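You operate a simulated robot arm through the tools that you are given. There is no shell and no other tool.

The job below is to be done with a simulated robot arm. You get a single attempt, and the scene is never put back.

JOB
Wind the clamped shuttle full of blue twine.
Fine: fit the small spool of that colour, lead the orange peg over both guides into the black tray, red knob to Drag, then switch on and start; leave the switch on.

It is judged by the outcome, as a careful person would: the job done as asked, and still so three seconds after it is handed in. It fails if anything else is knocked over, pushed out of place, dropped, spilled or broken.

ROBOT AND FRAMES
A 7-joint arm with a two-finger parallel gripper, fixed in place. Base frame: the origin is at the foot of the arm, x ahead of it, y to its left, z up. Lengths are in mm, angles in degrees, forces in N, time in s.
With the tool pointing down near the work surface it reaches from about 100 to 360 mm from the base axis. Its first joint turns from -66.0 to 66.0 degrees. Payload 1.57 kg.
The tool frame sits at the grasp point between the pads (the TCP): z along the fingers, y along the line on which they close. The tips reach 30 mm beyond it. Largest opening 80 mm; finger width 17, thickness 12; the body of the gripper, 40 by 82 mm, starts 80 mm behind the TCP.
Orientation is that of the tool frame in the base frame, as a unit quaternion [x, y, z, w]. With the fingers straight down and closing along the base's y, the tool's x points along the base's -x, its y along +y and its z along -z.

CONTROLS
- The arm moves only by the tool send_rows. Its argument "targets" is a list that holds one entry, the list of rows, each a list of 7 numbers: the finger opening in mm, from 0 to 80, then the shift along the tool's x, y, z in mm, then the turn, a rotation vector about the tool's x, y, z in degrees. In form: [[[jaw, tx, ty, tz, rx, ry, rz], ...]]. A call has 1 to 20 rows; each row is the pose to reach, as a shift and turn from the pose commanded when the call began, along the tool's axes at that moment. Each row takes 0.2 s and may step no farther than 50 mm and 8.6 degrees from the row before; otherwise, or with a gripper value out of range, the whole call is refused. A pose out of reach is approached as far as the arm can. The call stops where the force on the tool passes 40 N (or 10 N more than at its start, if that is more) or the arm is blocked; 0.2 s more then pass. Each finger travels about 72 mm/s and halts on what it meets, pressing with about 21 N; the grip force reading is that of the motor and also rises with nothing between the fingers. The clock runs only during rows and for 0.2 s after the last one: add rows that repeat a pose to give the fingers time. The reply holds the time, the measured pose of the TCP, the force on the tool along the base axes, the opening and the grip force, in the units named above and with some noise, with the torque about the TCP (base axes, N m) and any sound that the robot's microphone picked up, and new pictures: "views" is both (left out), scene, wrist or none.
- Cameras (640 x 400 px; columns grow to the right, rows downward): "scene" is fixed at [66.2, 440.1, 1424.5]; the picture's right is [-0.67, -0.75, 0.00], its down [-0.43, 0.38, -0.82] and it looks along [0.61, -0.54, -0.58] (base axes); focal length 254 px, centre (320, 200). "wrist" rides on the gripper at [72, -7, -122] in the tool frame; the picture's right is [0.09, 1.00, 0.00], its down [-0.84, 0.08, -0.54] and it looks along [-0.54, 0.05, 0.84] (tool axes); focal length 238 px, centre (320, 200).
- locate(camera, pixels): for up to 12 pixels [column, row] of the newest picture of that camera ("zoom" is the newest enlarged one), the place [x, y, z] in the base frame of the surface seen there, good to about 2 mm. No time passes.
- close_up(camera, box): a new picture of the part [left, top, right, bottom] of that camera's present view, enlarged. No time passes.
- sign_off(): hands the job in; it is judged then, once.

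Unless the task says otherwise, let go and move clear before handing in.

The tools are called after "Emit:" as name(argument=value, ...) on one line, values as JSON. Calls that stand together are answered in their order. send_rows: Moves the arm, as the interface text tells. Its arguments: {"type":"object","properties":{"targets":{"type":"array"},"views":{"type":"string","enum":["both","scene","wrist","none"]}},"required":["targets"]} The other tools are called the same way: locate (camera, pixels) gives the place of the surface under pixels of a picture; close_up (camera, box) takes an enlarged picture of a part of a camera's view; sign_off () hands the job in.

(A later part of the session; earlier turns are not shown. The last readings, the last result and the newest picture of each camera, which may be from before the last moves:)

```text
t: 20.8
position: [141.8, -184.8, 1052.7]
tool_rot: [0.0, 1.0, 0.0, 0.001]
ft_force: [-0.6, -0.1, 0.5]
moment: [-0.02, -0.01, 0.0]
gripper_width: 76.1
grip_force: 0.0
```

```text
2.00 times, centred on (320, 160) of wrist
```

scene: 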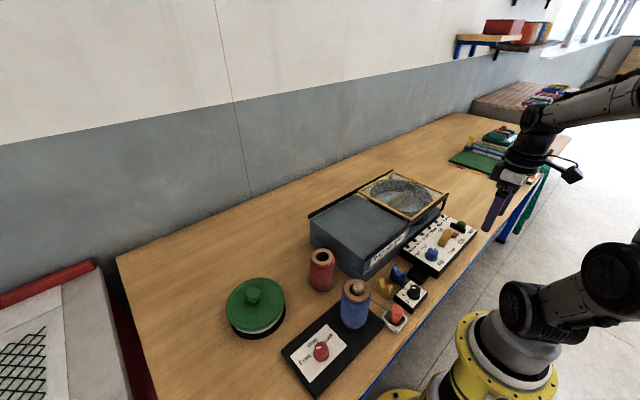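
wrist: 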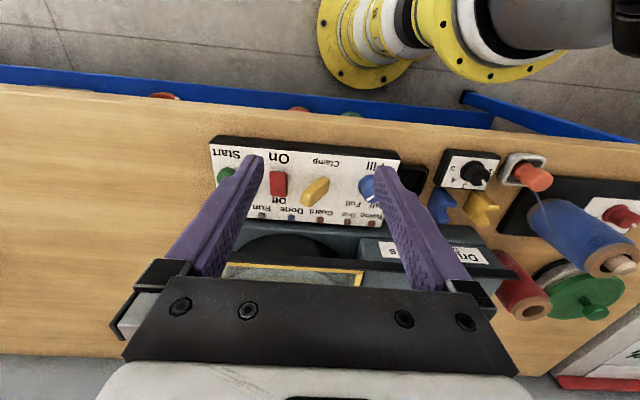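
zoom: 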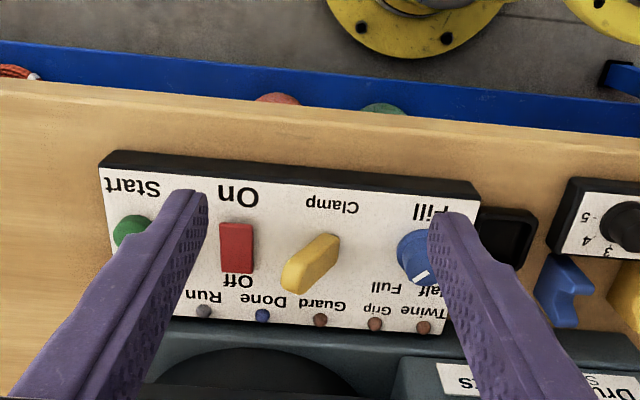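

The red part at (278,185) is the rocker between On and Off, yellow (315,190) is the Clamp lever; the fingers hide the Fill knob and Start. I'll shift so the Fill knob lies between the fingers and look closer.

Emit:
send_rows(targets=[[[76, 0, 30, 10, 0, 0, 0], [76, 0, 60, 20, 0, 0, 0], [76, 0, 88, 35, 0, 0, 0], [76, 0, 88, 35, 0, 0, 0]]], views="wrist")

Emit:
close_up(camera="wrist", box=[220, 60, 420, 200])

```text
t: 21.8
position: [139.1, -99.2, 1020.7]
tool_rot: [0.001, 1.0, -0.001, 0.001]
ft_force: [0.5, 0.5, -0.2]
moment: [0.02, -0.02, 0.01]
gripper_width: 76.0
grip_force: 0.1
```

wrist: 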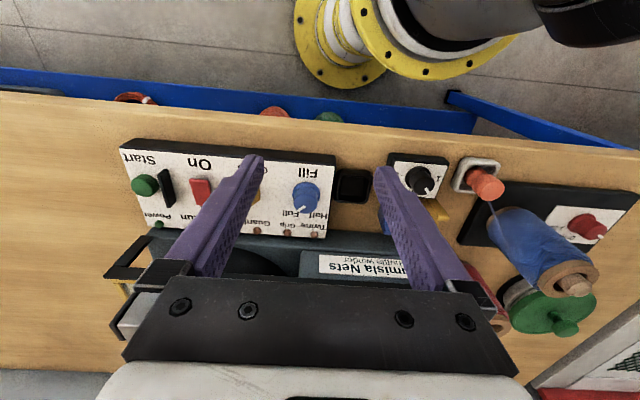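

```text
2.86 times, centred on (320, 130) of wrist
```

zoom: 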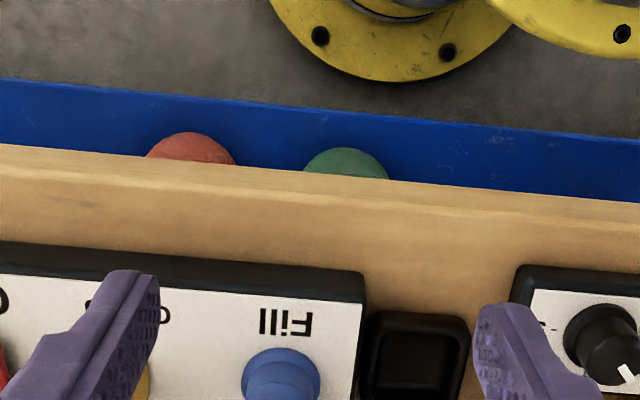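

Emit:
close_up(camera="wrist", box=[250, 140, 350, 250])

Emit:
close_up(camera="wrist", box=[110, 130, 250, 260])

Emit:
close_up(camera="wrist", box=[380, 140, 620, 300])

```text
3.64 times, centred on (300, 195) of wrist
```

zoom: 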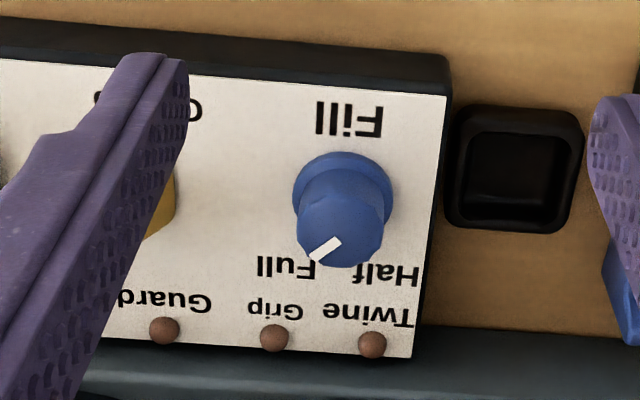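

```text
3.08 times, centred on (180, 195) of wrist
```

zoom: 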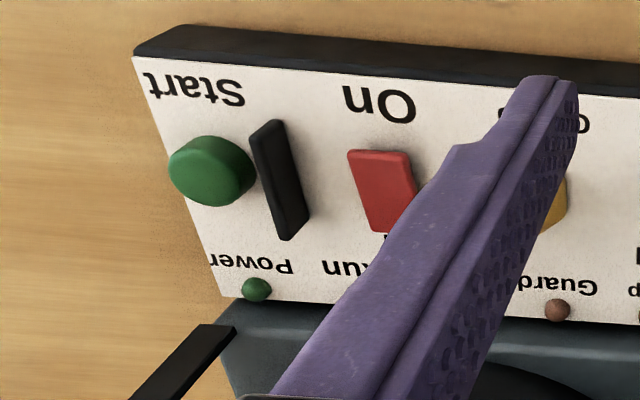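

```text
2.50 times, centred on (500, 220) of wrist
```

zoom: 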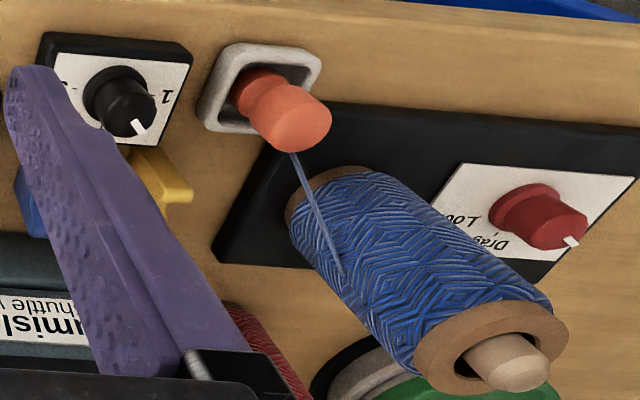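

The Fill mark points clearly to the Full side, the rocker is red with a black fence between it and Start. Next I'll measure the guides, peg and black tray from the scene camera.

Emit:
close_up(camera="scene", box=[365, 250, 445, 330])

Emit:
close_up(camera="scene", box=[410, 225, 460, 275])

```text
5.00 times, centred on (405, 290) of scene
```

zoom: 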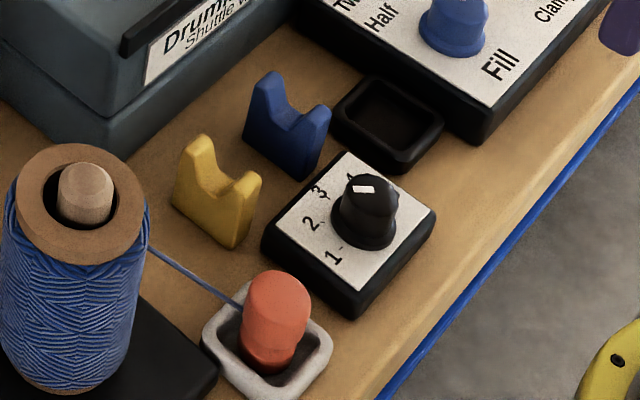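

```text
8.00 times, centred on (435, 250) of scene
```

zoom: 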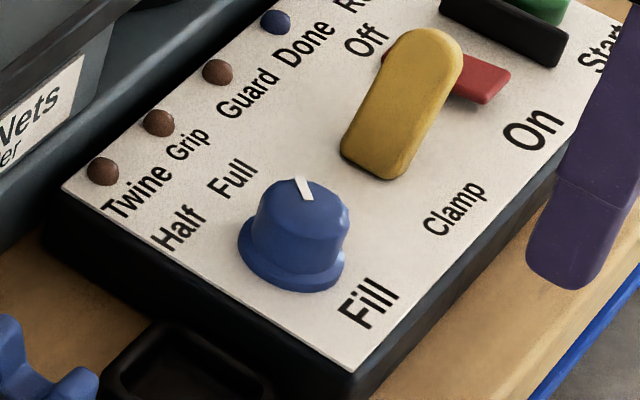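

I'll measure the Fill knob mark and labels in this zoom, to make sure it is really at Full.

Emit:
locate(camera="zoom", pixels=[[298, 181], [309, 199], [304, 205], [240, 245], [345, 270], [290, 290], [232, 178], [178, 228], [368, 305], [410, 40], [380, 165], [480, 90]])

Emit:
close_up(camera="scene", box=[365, 250, 445, 330])

```text
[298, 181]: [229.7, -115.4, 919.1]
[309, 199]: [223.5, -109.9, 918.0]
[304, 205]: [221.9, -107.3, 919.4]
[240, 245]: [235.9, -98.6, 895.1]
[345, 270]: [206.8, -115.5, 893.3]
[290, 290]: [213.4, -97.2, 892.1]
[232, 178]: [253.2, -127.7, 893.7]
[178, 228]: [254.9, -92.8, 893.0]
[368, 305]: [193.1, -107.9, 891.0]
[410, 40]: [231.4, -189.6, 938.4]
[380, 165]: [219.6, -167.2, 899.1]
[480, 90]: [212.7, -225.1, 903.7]
```

```text
5.00 times, centred on (405, 290) of scene
```

zoom: 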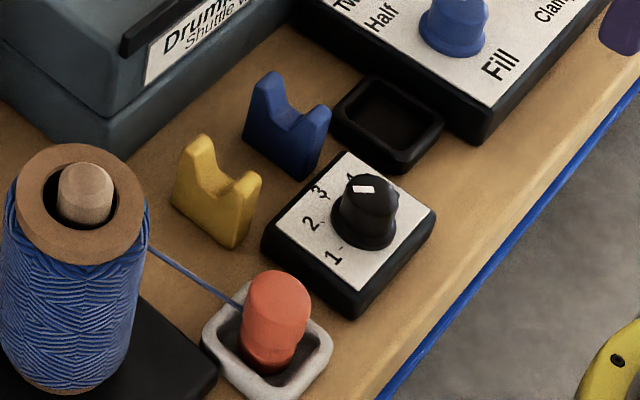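

The mark points ~40° to the −y side, matching the Full label's direction (Half is on the +y side), so Fill is already at Full. Now I'll measure guides, peg and trays.

Emit:
locate(camera="zoom", pixels=[[200, 143], [248, 180], [222, 192], [190, 200], [265, 80], [318, 112], [292, 125], [388, 113], [347, 118], [432, 130], [385, 80], [392, 165]])

Emit:
locate(camera="zoom", pixels=[[278, 283], [250, 285], [308, 290], [278, 300], [270, 360], [215, 330], [325, 345], [272, 395], [240, 305], [300, 360], [365, 190], [235, 245]])

```text
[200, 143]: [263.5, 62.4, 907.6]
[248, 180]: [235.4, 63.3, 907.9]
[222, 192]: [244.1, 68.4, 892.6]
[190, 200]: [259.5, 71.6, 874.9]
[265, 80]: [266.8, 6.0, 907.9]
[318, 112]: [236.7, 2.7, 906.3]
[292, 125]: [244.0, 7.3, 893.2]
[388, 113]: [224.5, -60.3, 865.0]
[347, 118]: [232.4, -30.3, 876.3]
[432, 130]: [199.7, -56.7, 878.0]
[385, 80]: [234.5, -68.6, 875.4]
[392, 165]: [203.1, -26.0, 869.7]
```

```text
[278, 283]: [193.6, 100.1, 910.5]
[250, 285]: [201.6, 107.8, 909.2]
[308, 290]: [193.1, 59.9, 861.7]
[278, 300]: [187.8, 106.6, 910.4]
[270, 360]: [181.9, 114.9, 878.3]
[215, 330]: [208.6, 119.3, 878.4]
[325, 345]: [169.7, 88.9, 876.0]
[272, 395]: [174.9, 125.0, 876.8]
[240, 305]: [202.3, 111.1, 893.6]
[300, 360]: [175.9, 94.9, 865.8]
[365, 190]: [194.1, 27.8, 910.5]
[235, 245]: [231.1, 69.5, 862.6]
```

Guides: yellow notch at about (250,65) and blue at (250,4), tops z≈908; peg at (189.5,103.5) with top 910; black tray centre (217.5,−45.5), rim 876. I'll go above the peg, turning the gripper 90° so the fingers close along x and will clear the panel at the black tray.

Emit:
send_rows(targets=[[[60, -4, 17, -5, 0, 0, 7.5], [50, -8, 34, -10, 0, 0, 15], [50, -12, 51, -10, 0, 0, 22.5], [50, -16, 68, -10, 0, 0, 30], [50, -20, 85, -10, 0, 0, 37.5], [50, -24, 102, -10, 0, 0, 45], [50, -28, 119, -10, 0, 0, 52.5], [50, -32, 136, -10, 0, 0, 60], [50, -36, 153, -10, 0, 0, 67.5], [50, -40, 170, -10, 0, 0, 75], [50, -44, 187, -10, 0, 0, 82.5], [50, -46.6, 202.7, -10, 0, 0, 90], [50, -46.6, 202.7, -10, 0, 0, 90]]], views="both")

```text
t: 24.6
position: [188.9, 103.4, 1030.1]
tool_rot: [0.708, 0.707, 0.001, -0.001]
ft_force: [0.3, -0.5, -0.3]
moment: [-0.01, -0.01, 0.04]
gripper_width: 49.7
grip_force: 0.1
```

scene: 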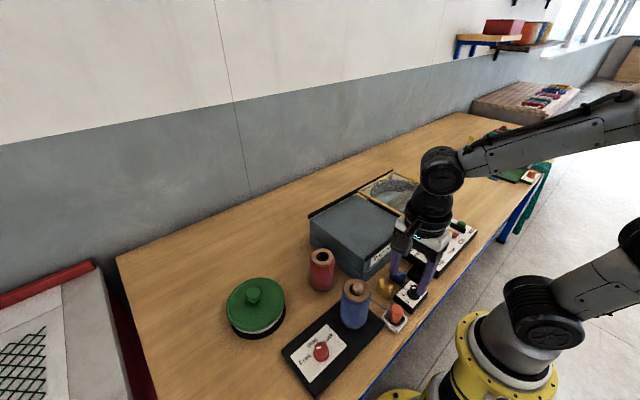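
wrist: 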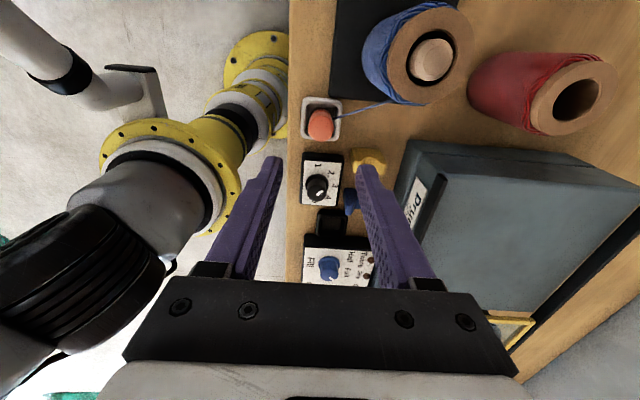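

The peg appears at (320,123) in the wrist view, right on the tool's column. I'll zoom and measure its top to refine.

Emit:
close_up(camera="wrist", box=[290, 85, 370, 145])

```text
6.67 times, centred on (330, 115) of wrist
```

zoom: 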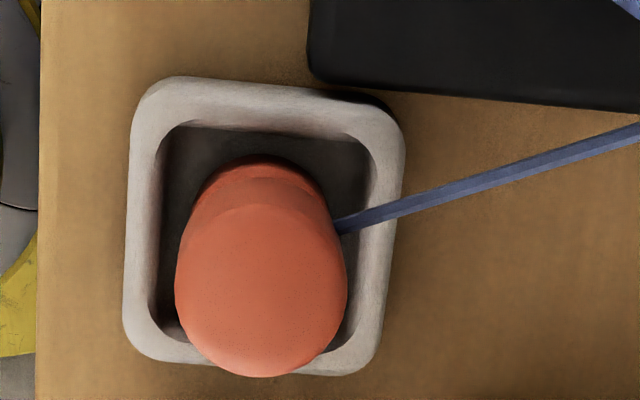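

Emit:
locate(camera="zoom", pixels=[[260, 300], [185, 290], [340, 290], [262, 215], [262, 365], [262, 165], [140, 220], [395, 220], [270, 90], [250, 365], [210, 150], [350, 150]])

```text
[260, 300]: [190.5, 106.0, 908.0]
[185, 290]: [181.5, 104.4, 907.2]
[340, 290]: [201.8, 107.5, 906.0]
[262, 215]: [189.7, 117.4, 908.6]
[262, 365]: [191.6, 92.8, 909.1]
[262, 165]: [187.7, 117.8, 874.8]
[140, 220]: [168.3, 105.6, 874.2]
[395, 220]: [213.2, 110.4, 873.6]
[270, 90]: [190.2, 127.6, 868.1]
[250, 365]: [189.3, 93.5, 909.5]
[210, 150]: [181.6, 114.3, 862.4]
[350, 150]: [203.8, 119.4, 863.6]
```

Peg centre is about (190.7,105) with diameter ~24; tray rim is at 875. I'll correct by about 1.5 mm and lower to z≈911 with the fingertips staying above the tray rim.

Emit:
send_rows(targets=[[[50, 1.5, 1.2, 20, 0, 0, 0], [50, 1.5, 1.2, 45, 0, 0, 0], [50, 1.5, 1.2, 70, 0, 0, 0], [50, 1.5, 1.2, 95, 0, 0, 0], [50, 1.5, 1.2, 110, 0, 0, 0], [50, 1.5, 1.2, 120, 0, 0, 0], [50, 1.5, 1.2, 120, 0, 0, 0]]], views="both")

Emit:
close_up(camera="scene", box=[355, 250, 455, 350])

```text
t: 26.2
position: [189.2, 105.5, 908.4]
tool_rot: [0.708, 0.706, 0.0, 0.0]
ft_force: [0.4, 0.4, -0.1]
moment: [0.01, 0.0, -0.03]
gripper_width: 50.0
grip_force: 0.1
```

scene: 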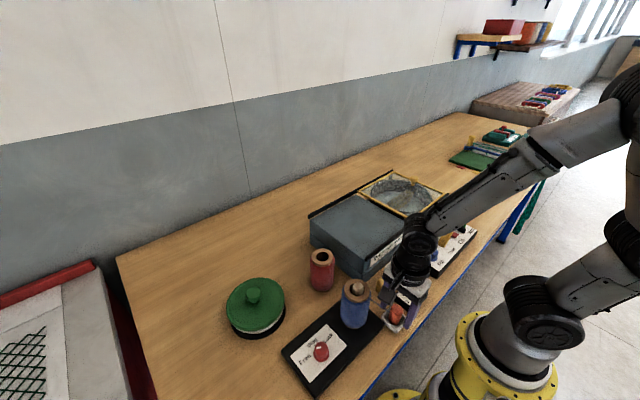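
wrist: 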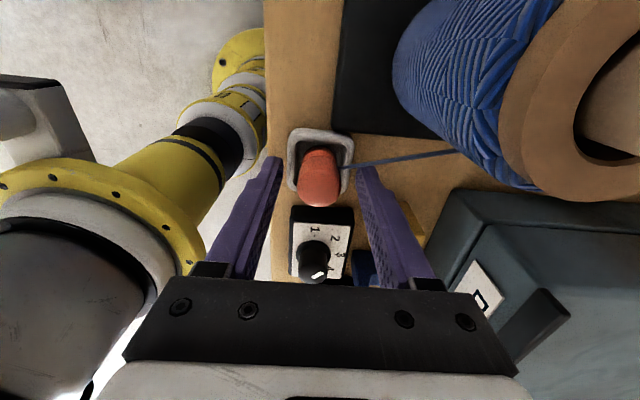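

```text
4.00 times, centred on (405, 300) of scene
```

zoom: 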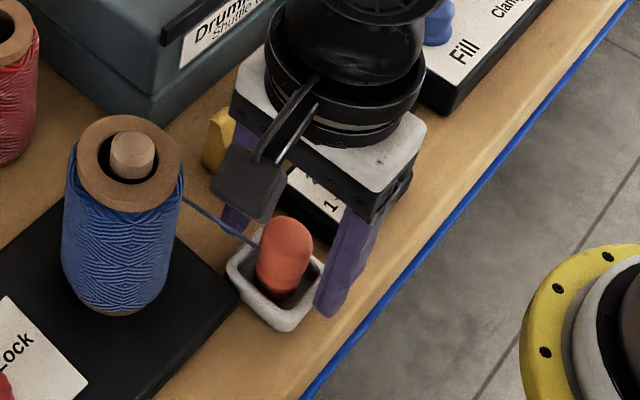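

The peg sits between the fingers at (319,180). I'll zoom to check it's centred across the finger width before closing.

Emit:
close_up(camera="wrist", box=[250, 120, 390, 220])

Emit:
locate(camera="wrist", pixels=[[319, 186], [301, 186], [338, 186], [319, 170], [319, 203], [272, 162], [366, 170]])

```text
4.00 times, centred on (320, 170) of wrist
```

zoom: 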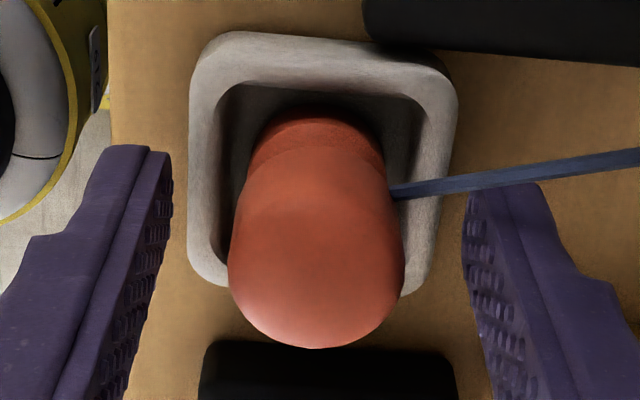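

```text
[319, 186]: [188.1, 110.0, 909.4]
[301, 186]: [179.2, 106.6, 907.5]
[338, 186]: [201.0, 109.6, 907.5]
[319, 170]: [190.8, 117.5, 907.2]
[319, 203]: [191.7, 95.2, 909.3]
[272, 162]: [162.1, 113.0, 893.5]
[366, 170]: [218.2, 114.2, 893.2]
```

The peg centre (190.4,106) is within a millimetre or so of the tool centre. I'll close on it.

Emit:
send_rows(targets=[[[35, 0.5, 0, 0, 0, 0, 0], [25, 0.5, 0, 0, 0, 0, 0], [15, 0.5, 0, 0, 0, 0, 0], [12, 0.5, 0, 0, 0, 0, 0], [12, 0.5, 0, 0, 0, 0, 0]]], views="wrist")

```text
t: 27.4
position: [190.8, 105.0, 909.2]
tool_rot: [0.707, 0.707, -0.001, 0.0]
ft_force: [-0.8, 0.0, -0.1]
moment: [-0.02, 0.01, 0.0]
gripper_width: 25.6
grip_force: 21.0
```

wrist: 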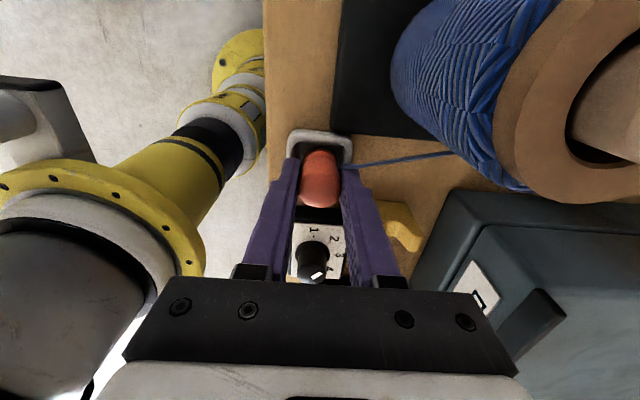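

Grip is 21 N at 25.6 mm. I'll lift the peg 65 mm straight up and check it's held with the twine following.

Emit:
send_rows(targets=[[[12, 0, 0, -8, 0, 0, 0], [12, 0, 0, -20, 0, 0, 0], [12, 0, 0, -35, 0, 0, 0], [12, 0, 0, -50, 0, 0, 0], [12, 0, 0, -65, 0, 0, 0], [12, 0, 0, -65, 0, 0, 0]]], views="both")

Emit:
close_up(camera="scene", box=[335, 220, 455, 340])

```text
t: 28.8
position: [190.8, 106.3, 975.7]
tool_rot: [0.708, 0.706, 0.0, 0.0]
ft_force: [0.5, -0.5, 0.6]
moment: [0.03, 0.0, 0.02]
gripper_width: 25.3
grip_force: 20.9
```

scene: 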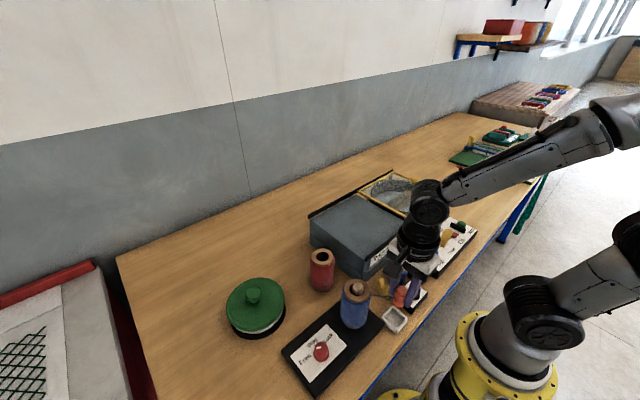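
wrist: 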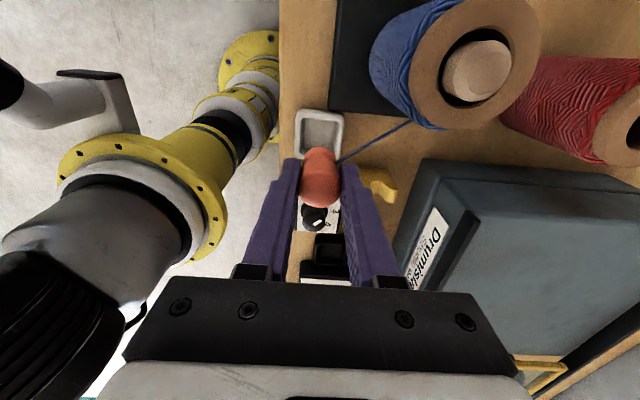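

```text
3.33 times, centred on (395, 280) of scene
```

zoom: 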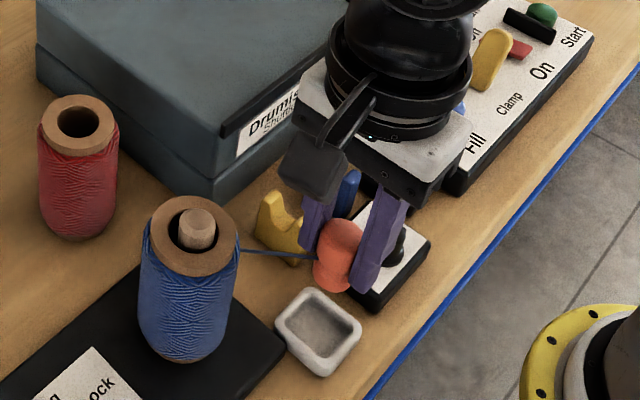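

The peg is held with the twine attached, and the white tray is empty. I'll move it to x=250 in line with the notches, just before the yellow guide.

Emit:
send_rows(targets=[[[12, 2, 15, 0, 0, 0, 0], [12, 4, 30, 0, 0, 0, 0], [12, 6, 45, 0, 0, 0, 0], [12, 8, 59.5, 0, 0, 0, 0], [12, 8, 59.5, 5, 0, 0, 0], [12, 8, 59.5, 5, 0, 0, 0]]], views="both")

Emit:
close_up(camera="scene", box=[335, 220, 455, 340])

Emit:
close_up(camera="wrist", box=[220, 80, 460, 280])

```text
t: 30.2
position: [250.7, 114.0, 972.1]
tool_rot: [0.707, 0.708, -0.001, 0.001]
ft_force: [0.6, -0.2, 0.3]
moment: [0.03, -0.06, 0.03]
gripper_width: 25.5
grip_force: 21.3
```

scene: 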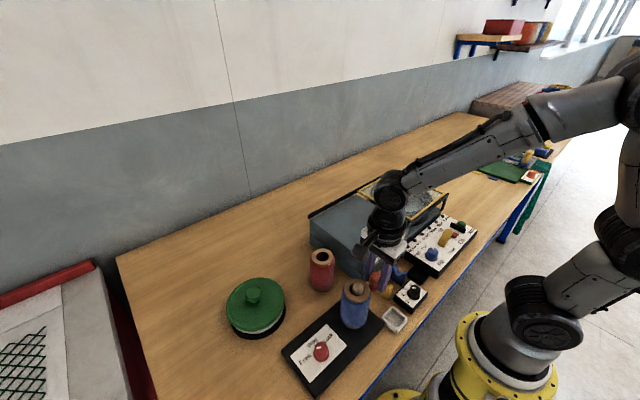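
wrist: 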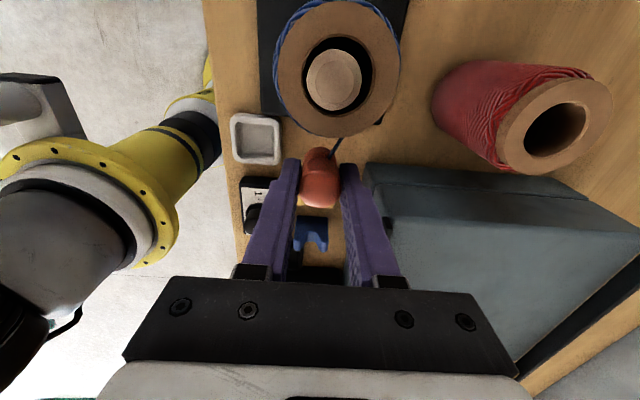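

```text
3.33 times, centred on (395, 280) of scene
```

zoom: 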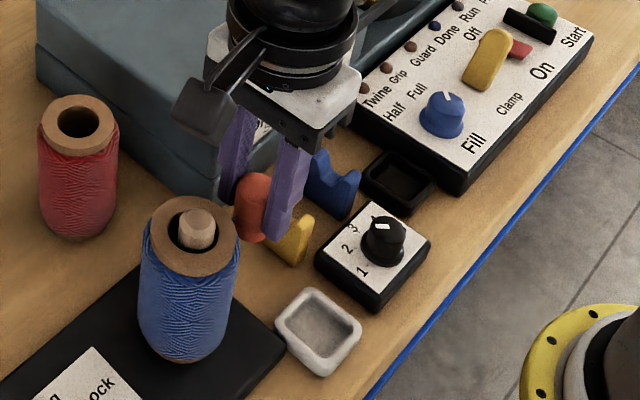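

```text
2.00 times, centred on (340, 180) of wrist
```

zoom: 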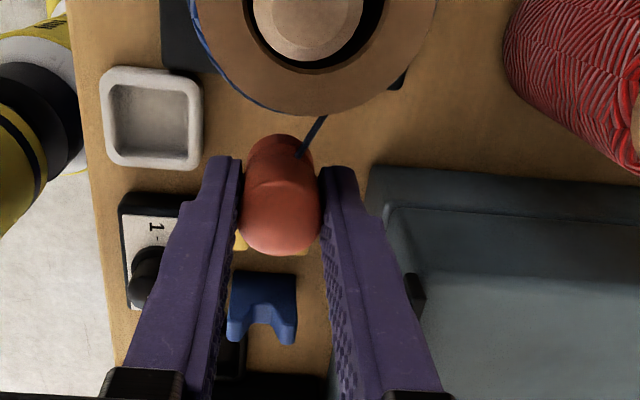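

The tool is at x≈250, and geometry in the wrist view puts the blue guide's notch on the same x line. I'll carry the peg along −y over the yellow guide with ~11 mm clearance.

Emit:
send_rows(targets=[[[12, -8, 0, 5, 0, 0, 0], [12, -20, 0, 5, 0, 0, 0], [12, -35, 0, 5, 0, 0, 0], [12, -50, 0, 5, 0, 0, 0], [12, -65, 0, 5, 0, 0, 0], [12, -78, 0, 5, 0, 0, 0], [12, -78, 0, 5, 0, 0, 0]]], views="both")

Emit:
close_up(camera="scene", box=[335, 220, 455, 340])

Emit:
close_up(camera="wrist", box=[220, 60, 460, 280])

```text
t: 31.8
position: [248.4, 36.6, 964.6]
tool_rot: [0.707, 0.707, 0.001, 0.0]
ft_force: [0.5, 1.0, -0.2]
moment: [0.02, 0.03, -0.02]
gripper_width: 25.4
grip_force: 21.0
```

scene: 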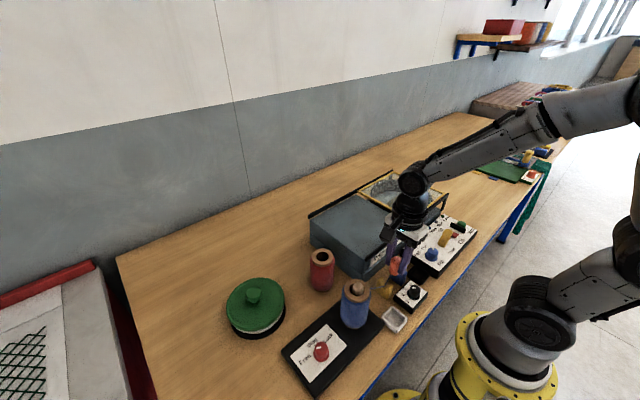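
wrist: 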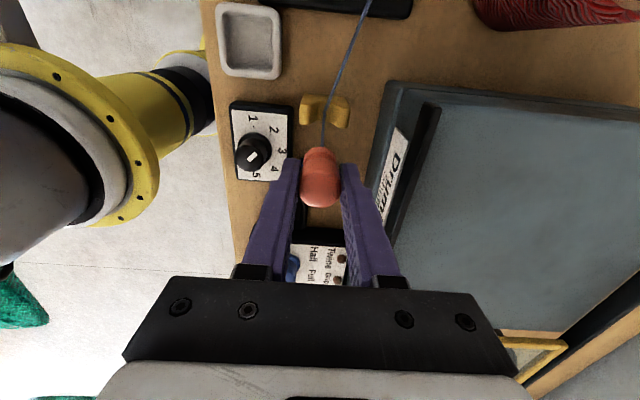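

```text
3.33 times, centred on (395, 280) of scene
```

zoom: 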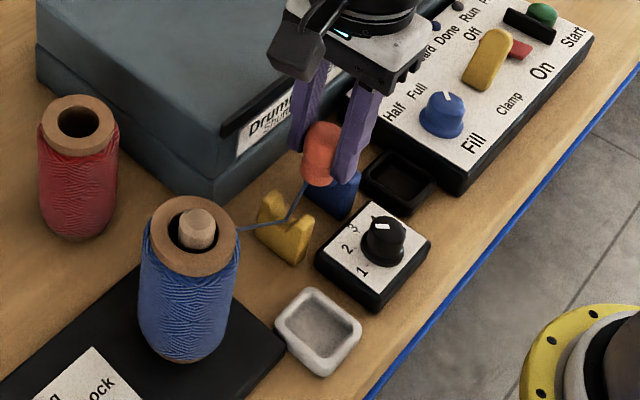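

```text
1.82 times, centred on (340, 170) of wrist
```

zoom: 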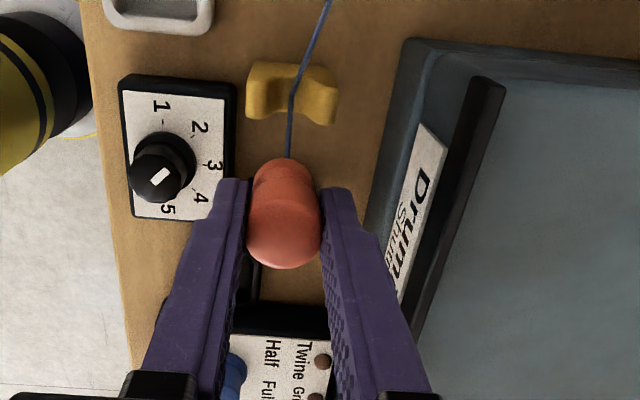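

The twine now kinks in the yellow notch (290,220 in the zoom), so the first guide is threaded. I'll continue along −y over the blue guide.

Emit:
send_rows(targets=[[[12, -12, 0, 0, 0, 0, 0], [12, -25, 0, 0, 0, 0, 0], [12, -38, 0, 0, 0, 0, 0], [12, -51, 0, 0, 0, 0, 0], [12, -64, 0, 0, 0, 0, 0], [12, -76, 0, 0, 0, 0, 0], [12, -76, 0, 0, 0, 0, 0]]], views="both")

Emit:
close_up(camera="scene", box=[335, 220, 455, 340])

Emit:
close_up(camera="wrist", box=[220, 60, 460, 280])

```text
t: 33.4
position: [250.9, -39.1, 965.7]
tool_rot: [0.707, 0.707, 0.0, 0.0]
ft_force: [0.1, -0.1, -1.2]
moment: [0.02, -0.04, 0.0]
gripper_width: 25.5
grip_force: 20.9
```

scene: 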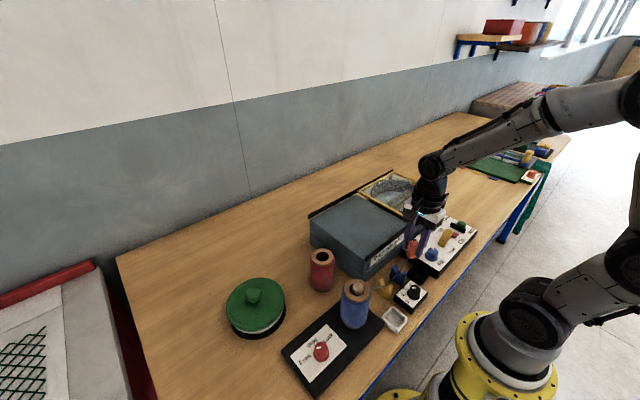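
wrist: 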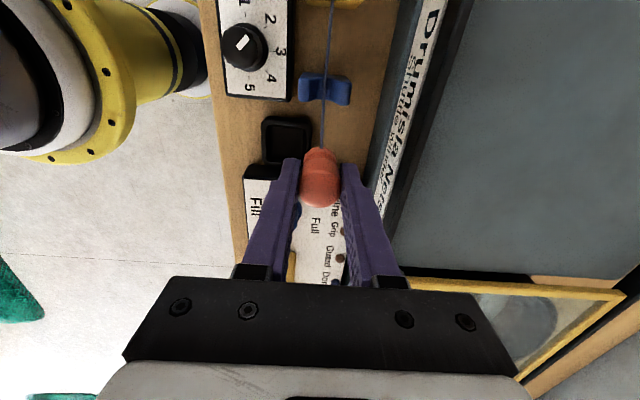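

```text
3.33 times, centred on (395, 280) of scene
```

zoom: 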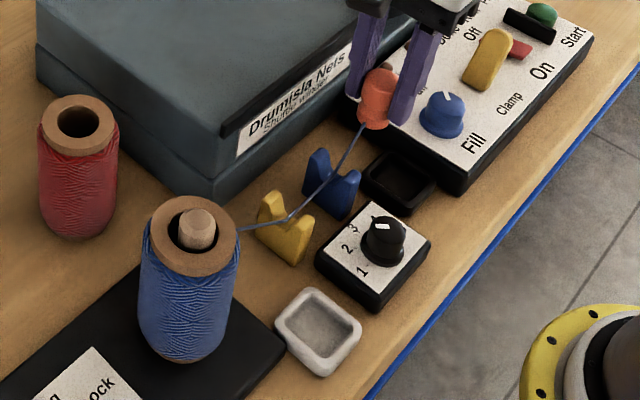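

```text
1.82 times, centred on (340, 170) of wrist
```

zoom: 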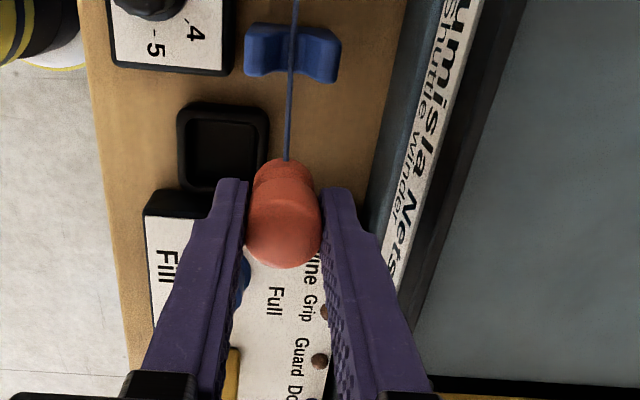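

The twine now runs straight over the blue notch (290,65 in the zoom) to the peg. I'll measure the black tray precisely from here.

Emit:
locate(camera="zoom", pixels=[[223, 112], [183, 145], [263, 150], [223, 180], [223, 148], [195, 120], [252, 122], [195, 175], [250, 178], [190, 196], [145, 200], [205, 195]])

Emit:
close_up(camera="scene", box=[395, 255, 435, 295])

```text
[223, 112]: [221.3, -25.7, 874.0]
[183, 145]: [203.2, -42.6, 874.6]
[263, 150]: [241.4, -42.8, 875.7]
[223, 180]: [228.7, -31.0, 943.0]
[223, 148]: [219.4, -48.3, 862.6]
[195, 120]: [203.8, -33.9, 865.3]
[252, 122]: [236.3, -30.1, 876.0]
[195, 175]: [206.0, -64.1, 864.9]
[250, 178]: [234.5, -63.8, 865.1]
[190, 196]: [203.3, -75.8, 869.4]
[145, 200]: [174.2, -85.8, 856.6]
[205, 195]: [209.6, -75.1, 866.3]
```

```text
10.00 times, centred on (415, 275) of scene
```

zoom: 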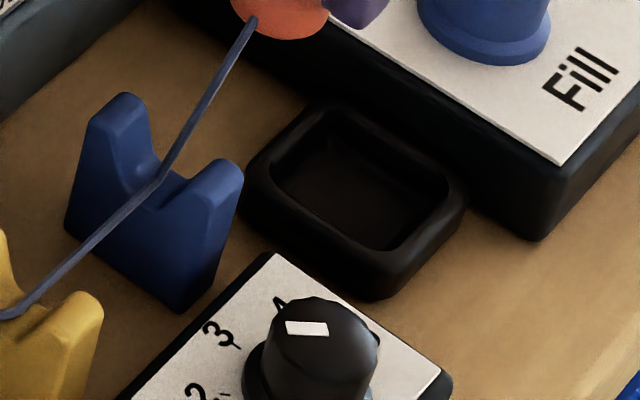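

I'll measure the tray rim in this sharper zoom to fix the centre.

Emit:
locate(camera="zoom", pixels=[[290, 140], [400, 145], [430, 225], [310, 220], [335, 112], [452, 185], [380, 258], [262, 165], [348, 190], [500, 215], [455, 160], [560, 170]])

```text
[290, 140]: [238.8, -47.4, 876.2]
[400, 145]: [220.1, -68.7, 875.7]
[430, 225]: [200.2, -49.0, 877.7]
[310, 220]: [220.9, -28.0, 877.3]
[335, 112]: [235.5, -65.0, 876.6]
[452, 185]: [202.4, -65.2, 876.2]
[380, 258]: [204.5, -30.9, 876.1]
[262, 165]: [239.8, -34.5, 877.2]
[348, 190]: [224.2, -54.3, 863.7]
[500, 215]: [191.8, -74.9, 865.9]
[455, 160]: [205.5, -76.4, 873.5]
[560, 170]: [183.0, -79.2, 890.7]
```

The black tray's centre is about (220.5,−48), rim 876, floor 864. I'll check where the peg sits in the hand relative to the tool.

Emit:
locate(camera="wrist", pixels=[[320, 187], [302, 187], [338, 187], [320, 172], [320, 205], [320, 150], [322, 145], [312, 152]])

Emit:
close_up(camera="wrist", box=[260, 110, 380, 230])

```text
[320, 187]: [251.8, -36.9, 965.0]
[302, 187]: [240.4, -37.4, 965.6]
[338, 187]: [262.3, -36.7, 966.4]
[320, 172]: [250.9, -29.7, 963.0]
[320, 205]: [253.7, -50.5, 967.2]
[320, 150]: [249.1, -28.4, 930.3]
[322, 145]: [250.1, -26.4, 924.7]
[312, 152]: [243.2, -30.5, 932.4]
```

```text
3.33 times, centred on (320, 170) of wrist
```

zoom: 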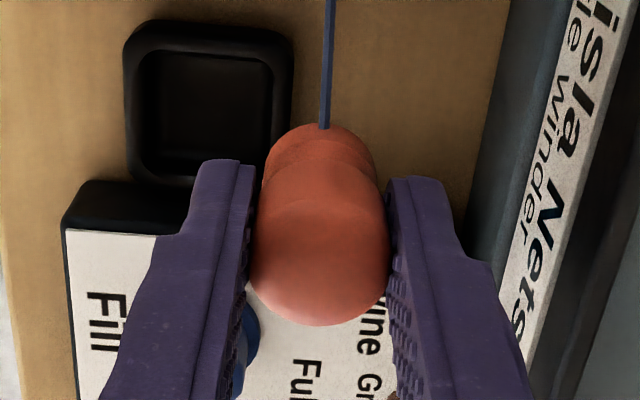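

The peg is centred in the grip within ~0.7 mm. I'll move over the tray (−30 in x, −8 in y) and lower partway to check alignment.

Emit:
send_rows(targets=[[[12, -4, -15, 0, 0, 0, 0], [12, -8.2, -30.2, 0, 0, 0, 0], [12, -8.2, -30.2, 12, 0, 0, 0], [12, -8.2, -30.2, 25, 0, 0, 0], [12, -8.2, -30.2, 35, 0, 0, 0], [12, -8.2, -30.2, 35, 0, 0, 0]]], views="both")

Emit:
close_up(camera="scene", box=[385, 235, 445, 295])

Emit:
close_up(camera="wrist", box=[240, 70, 400, 230])

```text
t: 34.8
position: [218.6, -47.0, 929.1]
tool_rot: [0.708, 0.707, 0.0, 0.0]
ft_force: [-0.6, -0.2, -0.6]
moment: [-0.03, -0.02, -0.03]
gripper_width: 25.4
grip_force: 21.0
```

scene: 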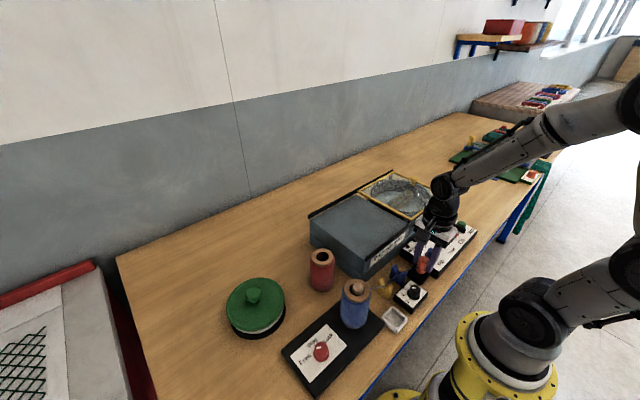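
wrist: 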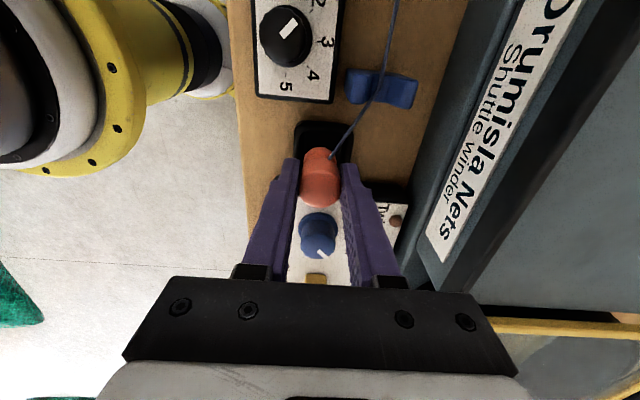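

```text
6.67 times, centred on (415, 265) of scene
```

zoom: 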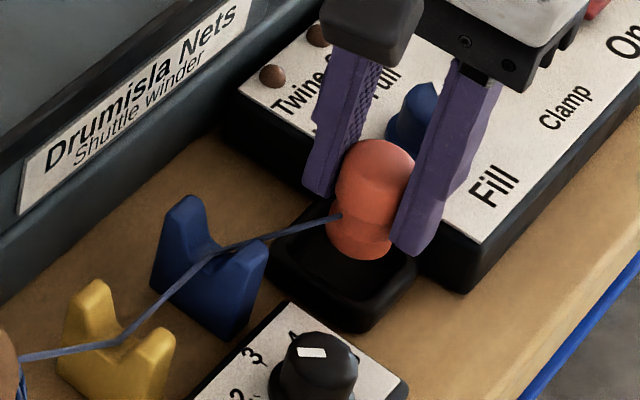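

```text
2.50 times, centred on (320, 150) of wrist
```

zoom: 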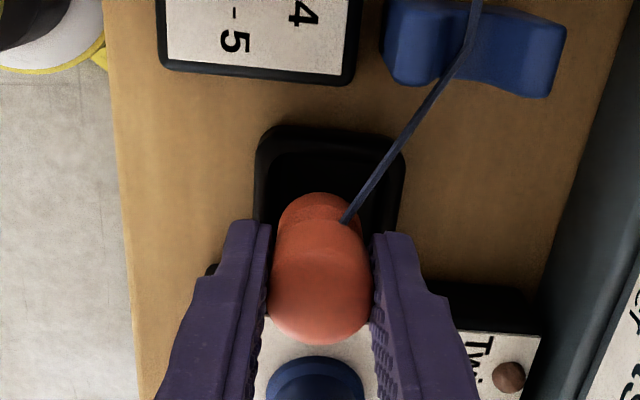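

The peg is directly over the tray with twine lying in both notches. I'll lower it in small steps into the tray.

Emit:
send_rows(targets=[[[12, 0, 0.4, 5, 0, 0, 0], [12, 0, 0.4, 10, 0, 0, 0], [12, 0, 0.4, 14, 0, 0, 0], [12, 0, 0.4, 16, 0, 0, 0], [12, 0, 0.4, 17.5, 0, 0, 0], [12, 0, 0.4, 19, 0, 0, 0], [12, 0, 0.4, 19, 0, 0, 0]]], views="both")

Emit:
close_up(camera="scene", box=[385, 235, 445, 295])

Emit:
close_up(camera="wrist", box=[240, 70, 400, 230])

```text
t: 36.4
position: [219.5, -48.9, 911.4]
tool_rot: [0.708, 0.706, 0.0, 0.0]
ft_force: [0.2, -0.3, 1.1]
moment: [0.02, 0.02, 0.0]
gripper_width: 25.3
grip_force: 20.8
```

scene: 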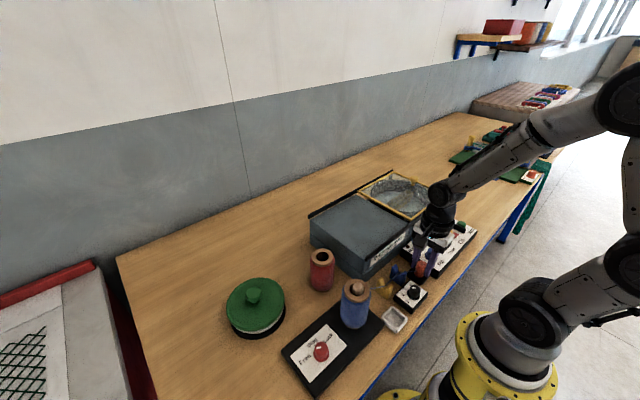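
wrist: 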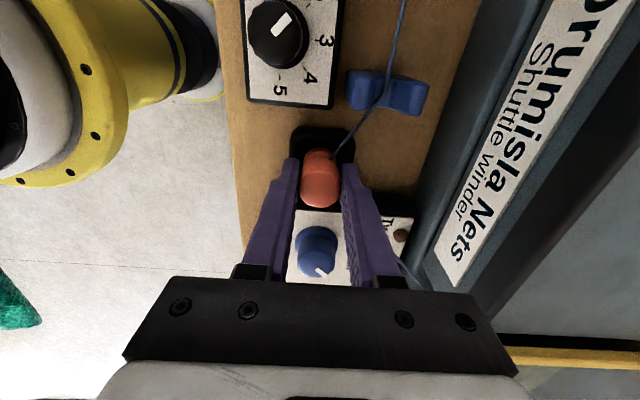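

```text
6.67 times, centred on (415, 265) of scene
```

zoom: 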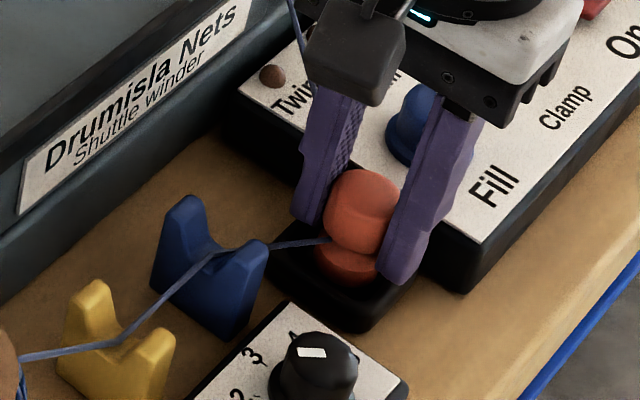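

```text
2.50 times, centred on (320, 150) of wrist
```

zoom: 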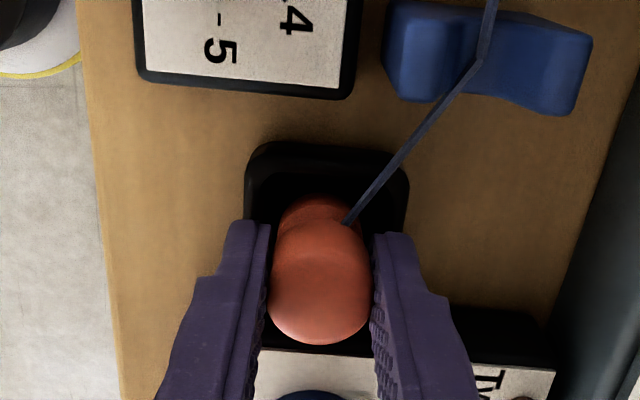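

The twine now also continues from the peg to the machine, so the peg in the tray has been recognised. I'll lower the last millimetre and open the fingers modestly (to 44 mm).

Emit:
send_rows(targets=[[[12, 0, 0, 0.8, 0, 0, 0], [12, 0, 0, 0.8, 0, 0, 0], [30, 0, 0, 0.8, 0, 0, 0], [44, 0, 0, 0.8, 0, 0, 0], [44, 0, 0, 0.8, 0, 0, 0], [44, 0, 0, 0.8, 0, 0, 0]]], views="wrist")

Emit:
close_up(camera="wrist", box=[220, 60, 460, 280])

```text
t: 37.8
position: [219.3, -48.6, 911.3]
tool_rot: [0.707, 0.707, 0.0, 0.001]
ft_force: [-0.2, 0.0, -0.6]
moment: [0.01, 0.01, -0.02]
gripper_width: 43.9
grip_force: 0.1
```

wrist: 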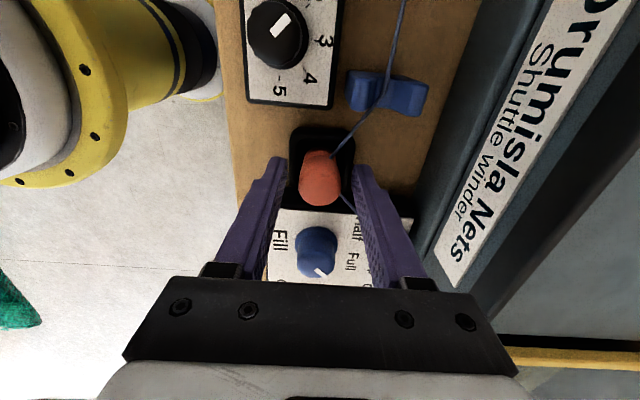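

```text
1.82 times, centred on (340, 170) of wrist
```

zoom: 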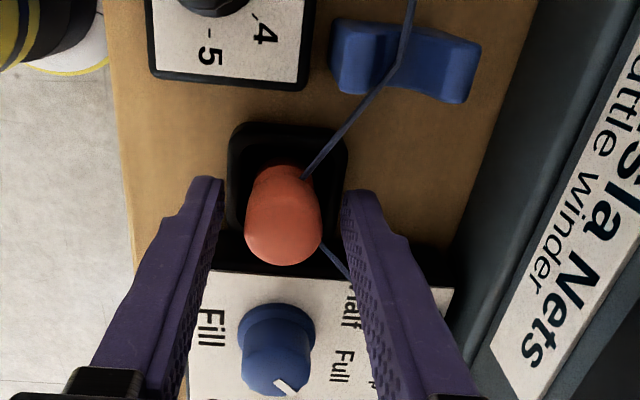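

The peg stands alone in the tray and the Fill mark clearly points at Full from this angle. I'll rise straight up and then look at the whole layout.

Emit:
send_rows(targets=[[[44, 0, 0, -10, 0, 0, 0], [44, 0, 0, -30, 0, 0, 0], [44, 0, 0, -60, 0, 0, 0], [44, 0, 0, -90, 0, 0, 0], [44, 0, 0, -120, 0, 0, 0], [44, 0, 0, -120, 0, 0, 0]]], views="both")

Emit:
close_up(camera="scene", box=[345, 220, 465, 320])

```text
t: 39.2
position: [217.8, -47.1, 1031.2]
tool_rot: [0.707, 0.708, 0.0, 0.0]
ft_force: [-0.5, 0.5, -0.3]
moment: [-0.01, 0.0, -0.02]
gripper_width: 43.7
grip_force: 0.0
```

scene: 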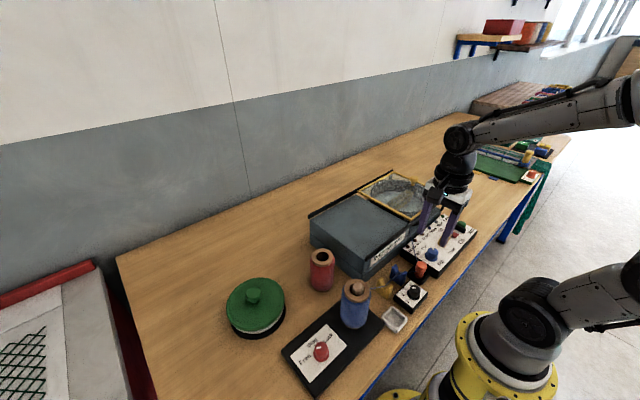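
wrist: 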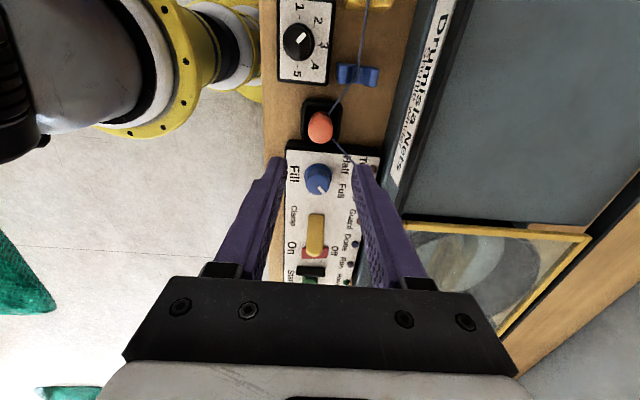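

```text
4.00 times, centred on (405, 270) of scene
```

zoom: 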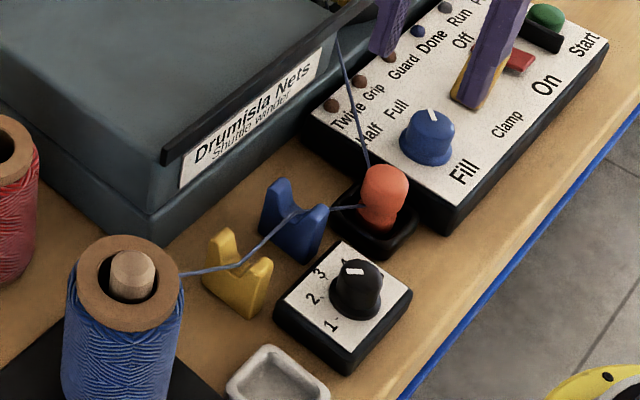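

The twine is correctly led: spool → yellow notch → blue notch → peg → machine. Next I'll move over the red knob at about (243,275), passing well above the post and turning the gripper back to a convenient start angle.

Emit:
send_rows(targets=[[[44, 0, 0, -30, 0, 0, 0], [50, 32, 2, -35, 0, 0, -6], [50, 64, 4, -40, 0, 0, -12], [50, 96, 6, -40, 0, 0, -18], [50, 128, 8, -40, 0, 0, -24], [50, 160, 10, -40, 0, 0, -30], [50, 192, 12, -40, 0, 0, -36], [50, 224, 14, -40, 0, 0, -42], [50, 256, 17, -40, 0, 0, -48], [50, 290, 20, -40, 0, 0, -54], [50, 323.7, 22.6, -40, 0, 0, -60], [50, 323.7, 22.6, -30, 0, 0, -60], [50, 323.7, 22.6, -30, 0, 0, -60]]], views="both")

Emit:
close_up(camera="wrist", box=[240, 70, 400, 200])

```text
t: 42.0
position: [244.1, 277.4, 1059.3]
tool_rot: [0.259, 0.966, 0.0, 0.001]
ft_force: [0.2, 0.2, -0.2]
moment: [0.03, 0.04, 0.02]
gripper_width: 49.9
grip_force: 0.2
```

scene: 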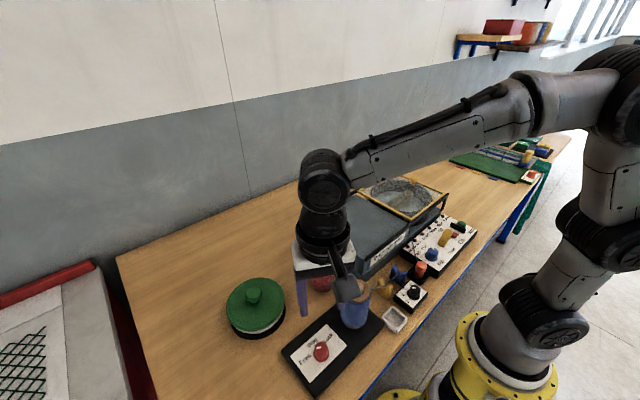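
wrist: 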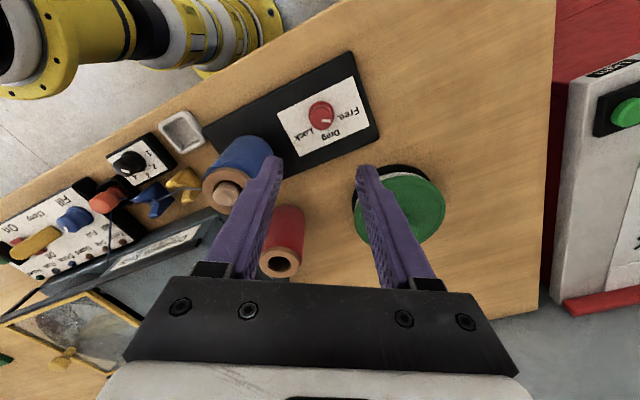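

```text
3.08 times, centred on (320, 135) of wrist
```

zoom: 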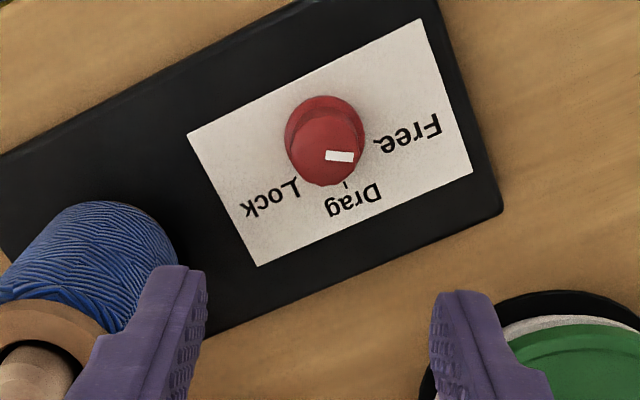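

From above, the mark points at the Free tick (377,140 in the zoom), the Drag tick is at (345,184) and Lock at (297,182). I'll measure the ticks and knob edges to get the centre and the turn angle.

Emit:
locate(camera="zoom", pixels=[[377, 140], [345, 184], [297, 182], [327, 155], [354, 157], [325, 98], [287, 140], [364, 130], [320, 185], [330, 150], [310, 115], [345, 110]])

Emit:
close_up(camera="wrist", box=[295, 90, 365, 140])

```text
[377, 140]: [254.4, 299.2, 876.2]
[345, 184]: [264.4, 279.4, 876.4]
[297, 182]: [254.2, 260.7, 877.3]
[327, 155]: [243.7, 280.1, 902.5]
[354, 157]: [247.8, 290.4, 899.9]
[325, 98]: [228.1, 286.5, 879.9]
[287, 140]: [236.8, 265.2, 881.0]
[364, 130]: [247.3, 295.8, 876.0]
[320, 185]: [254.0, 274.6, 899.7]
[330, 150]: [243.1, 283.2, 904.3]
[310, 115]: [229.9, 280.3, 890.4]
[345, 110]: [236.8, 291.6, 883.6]
```

```text
8.00 times, centred on (330, 115) of wrist
```

zoom: 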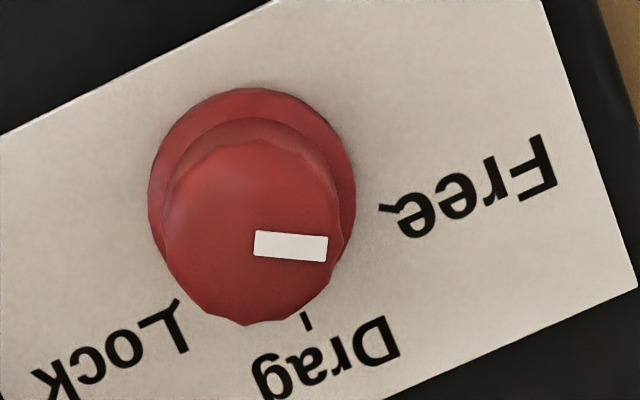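

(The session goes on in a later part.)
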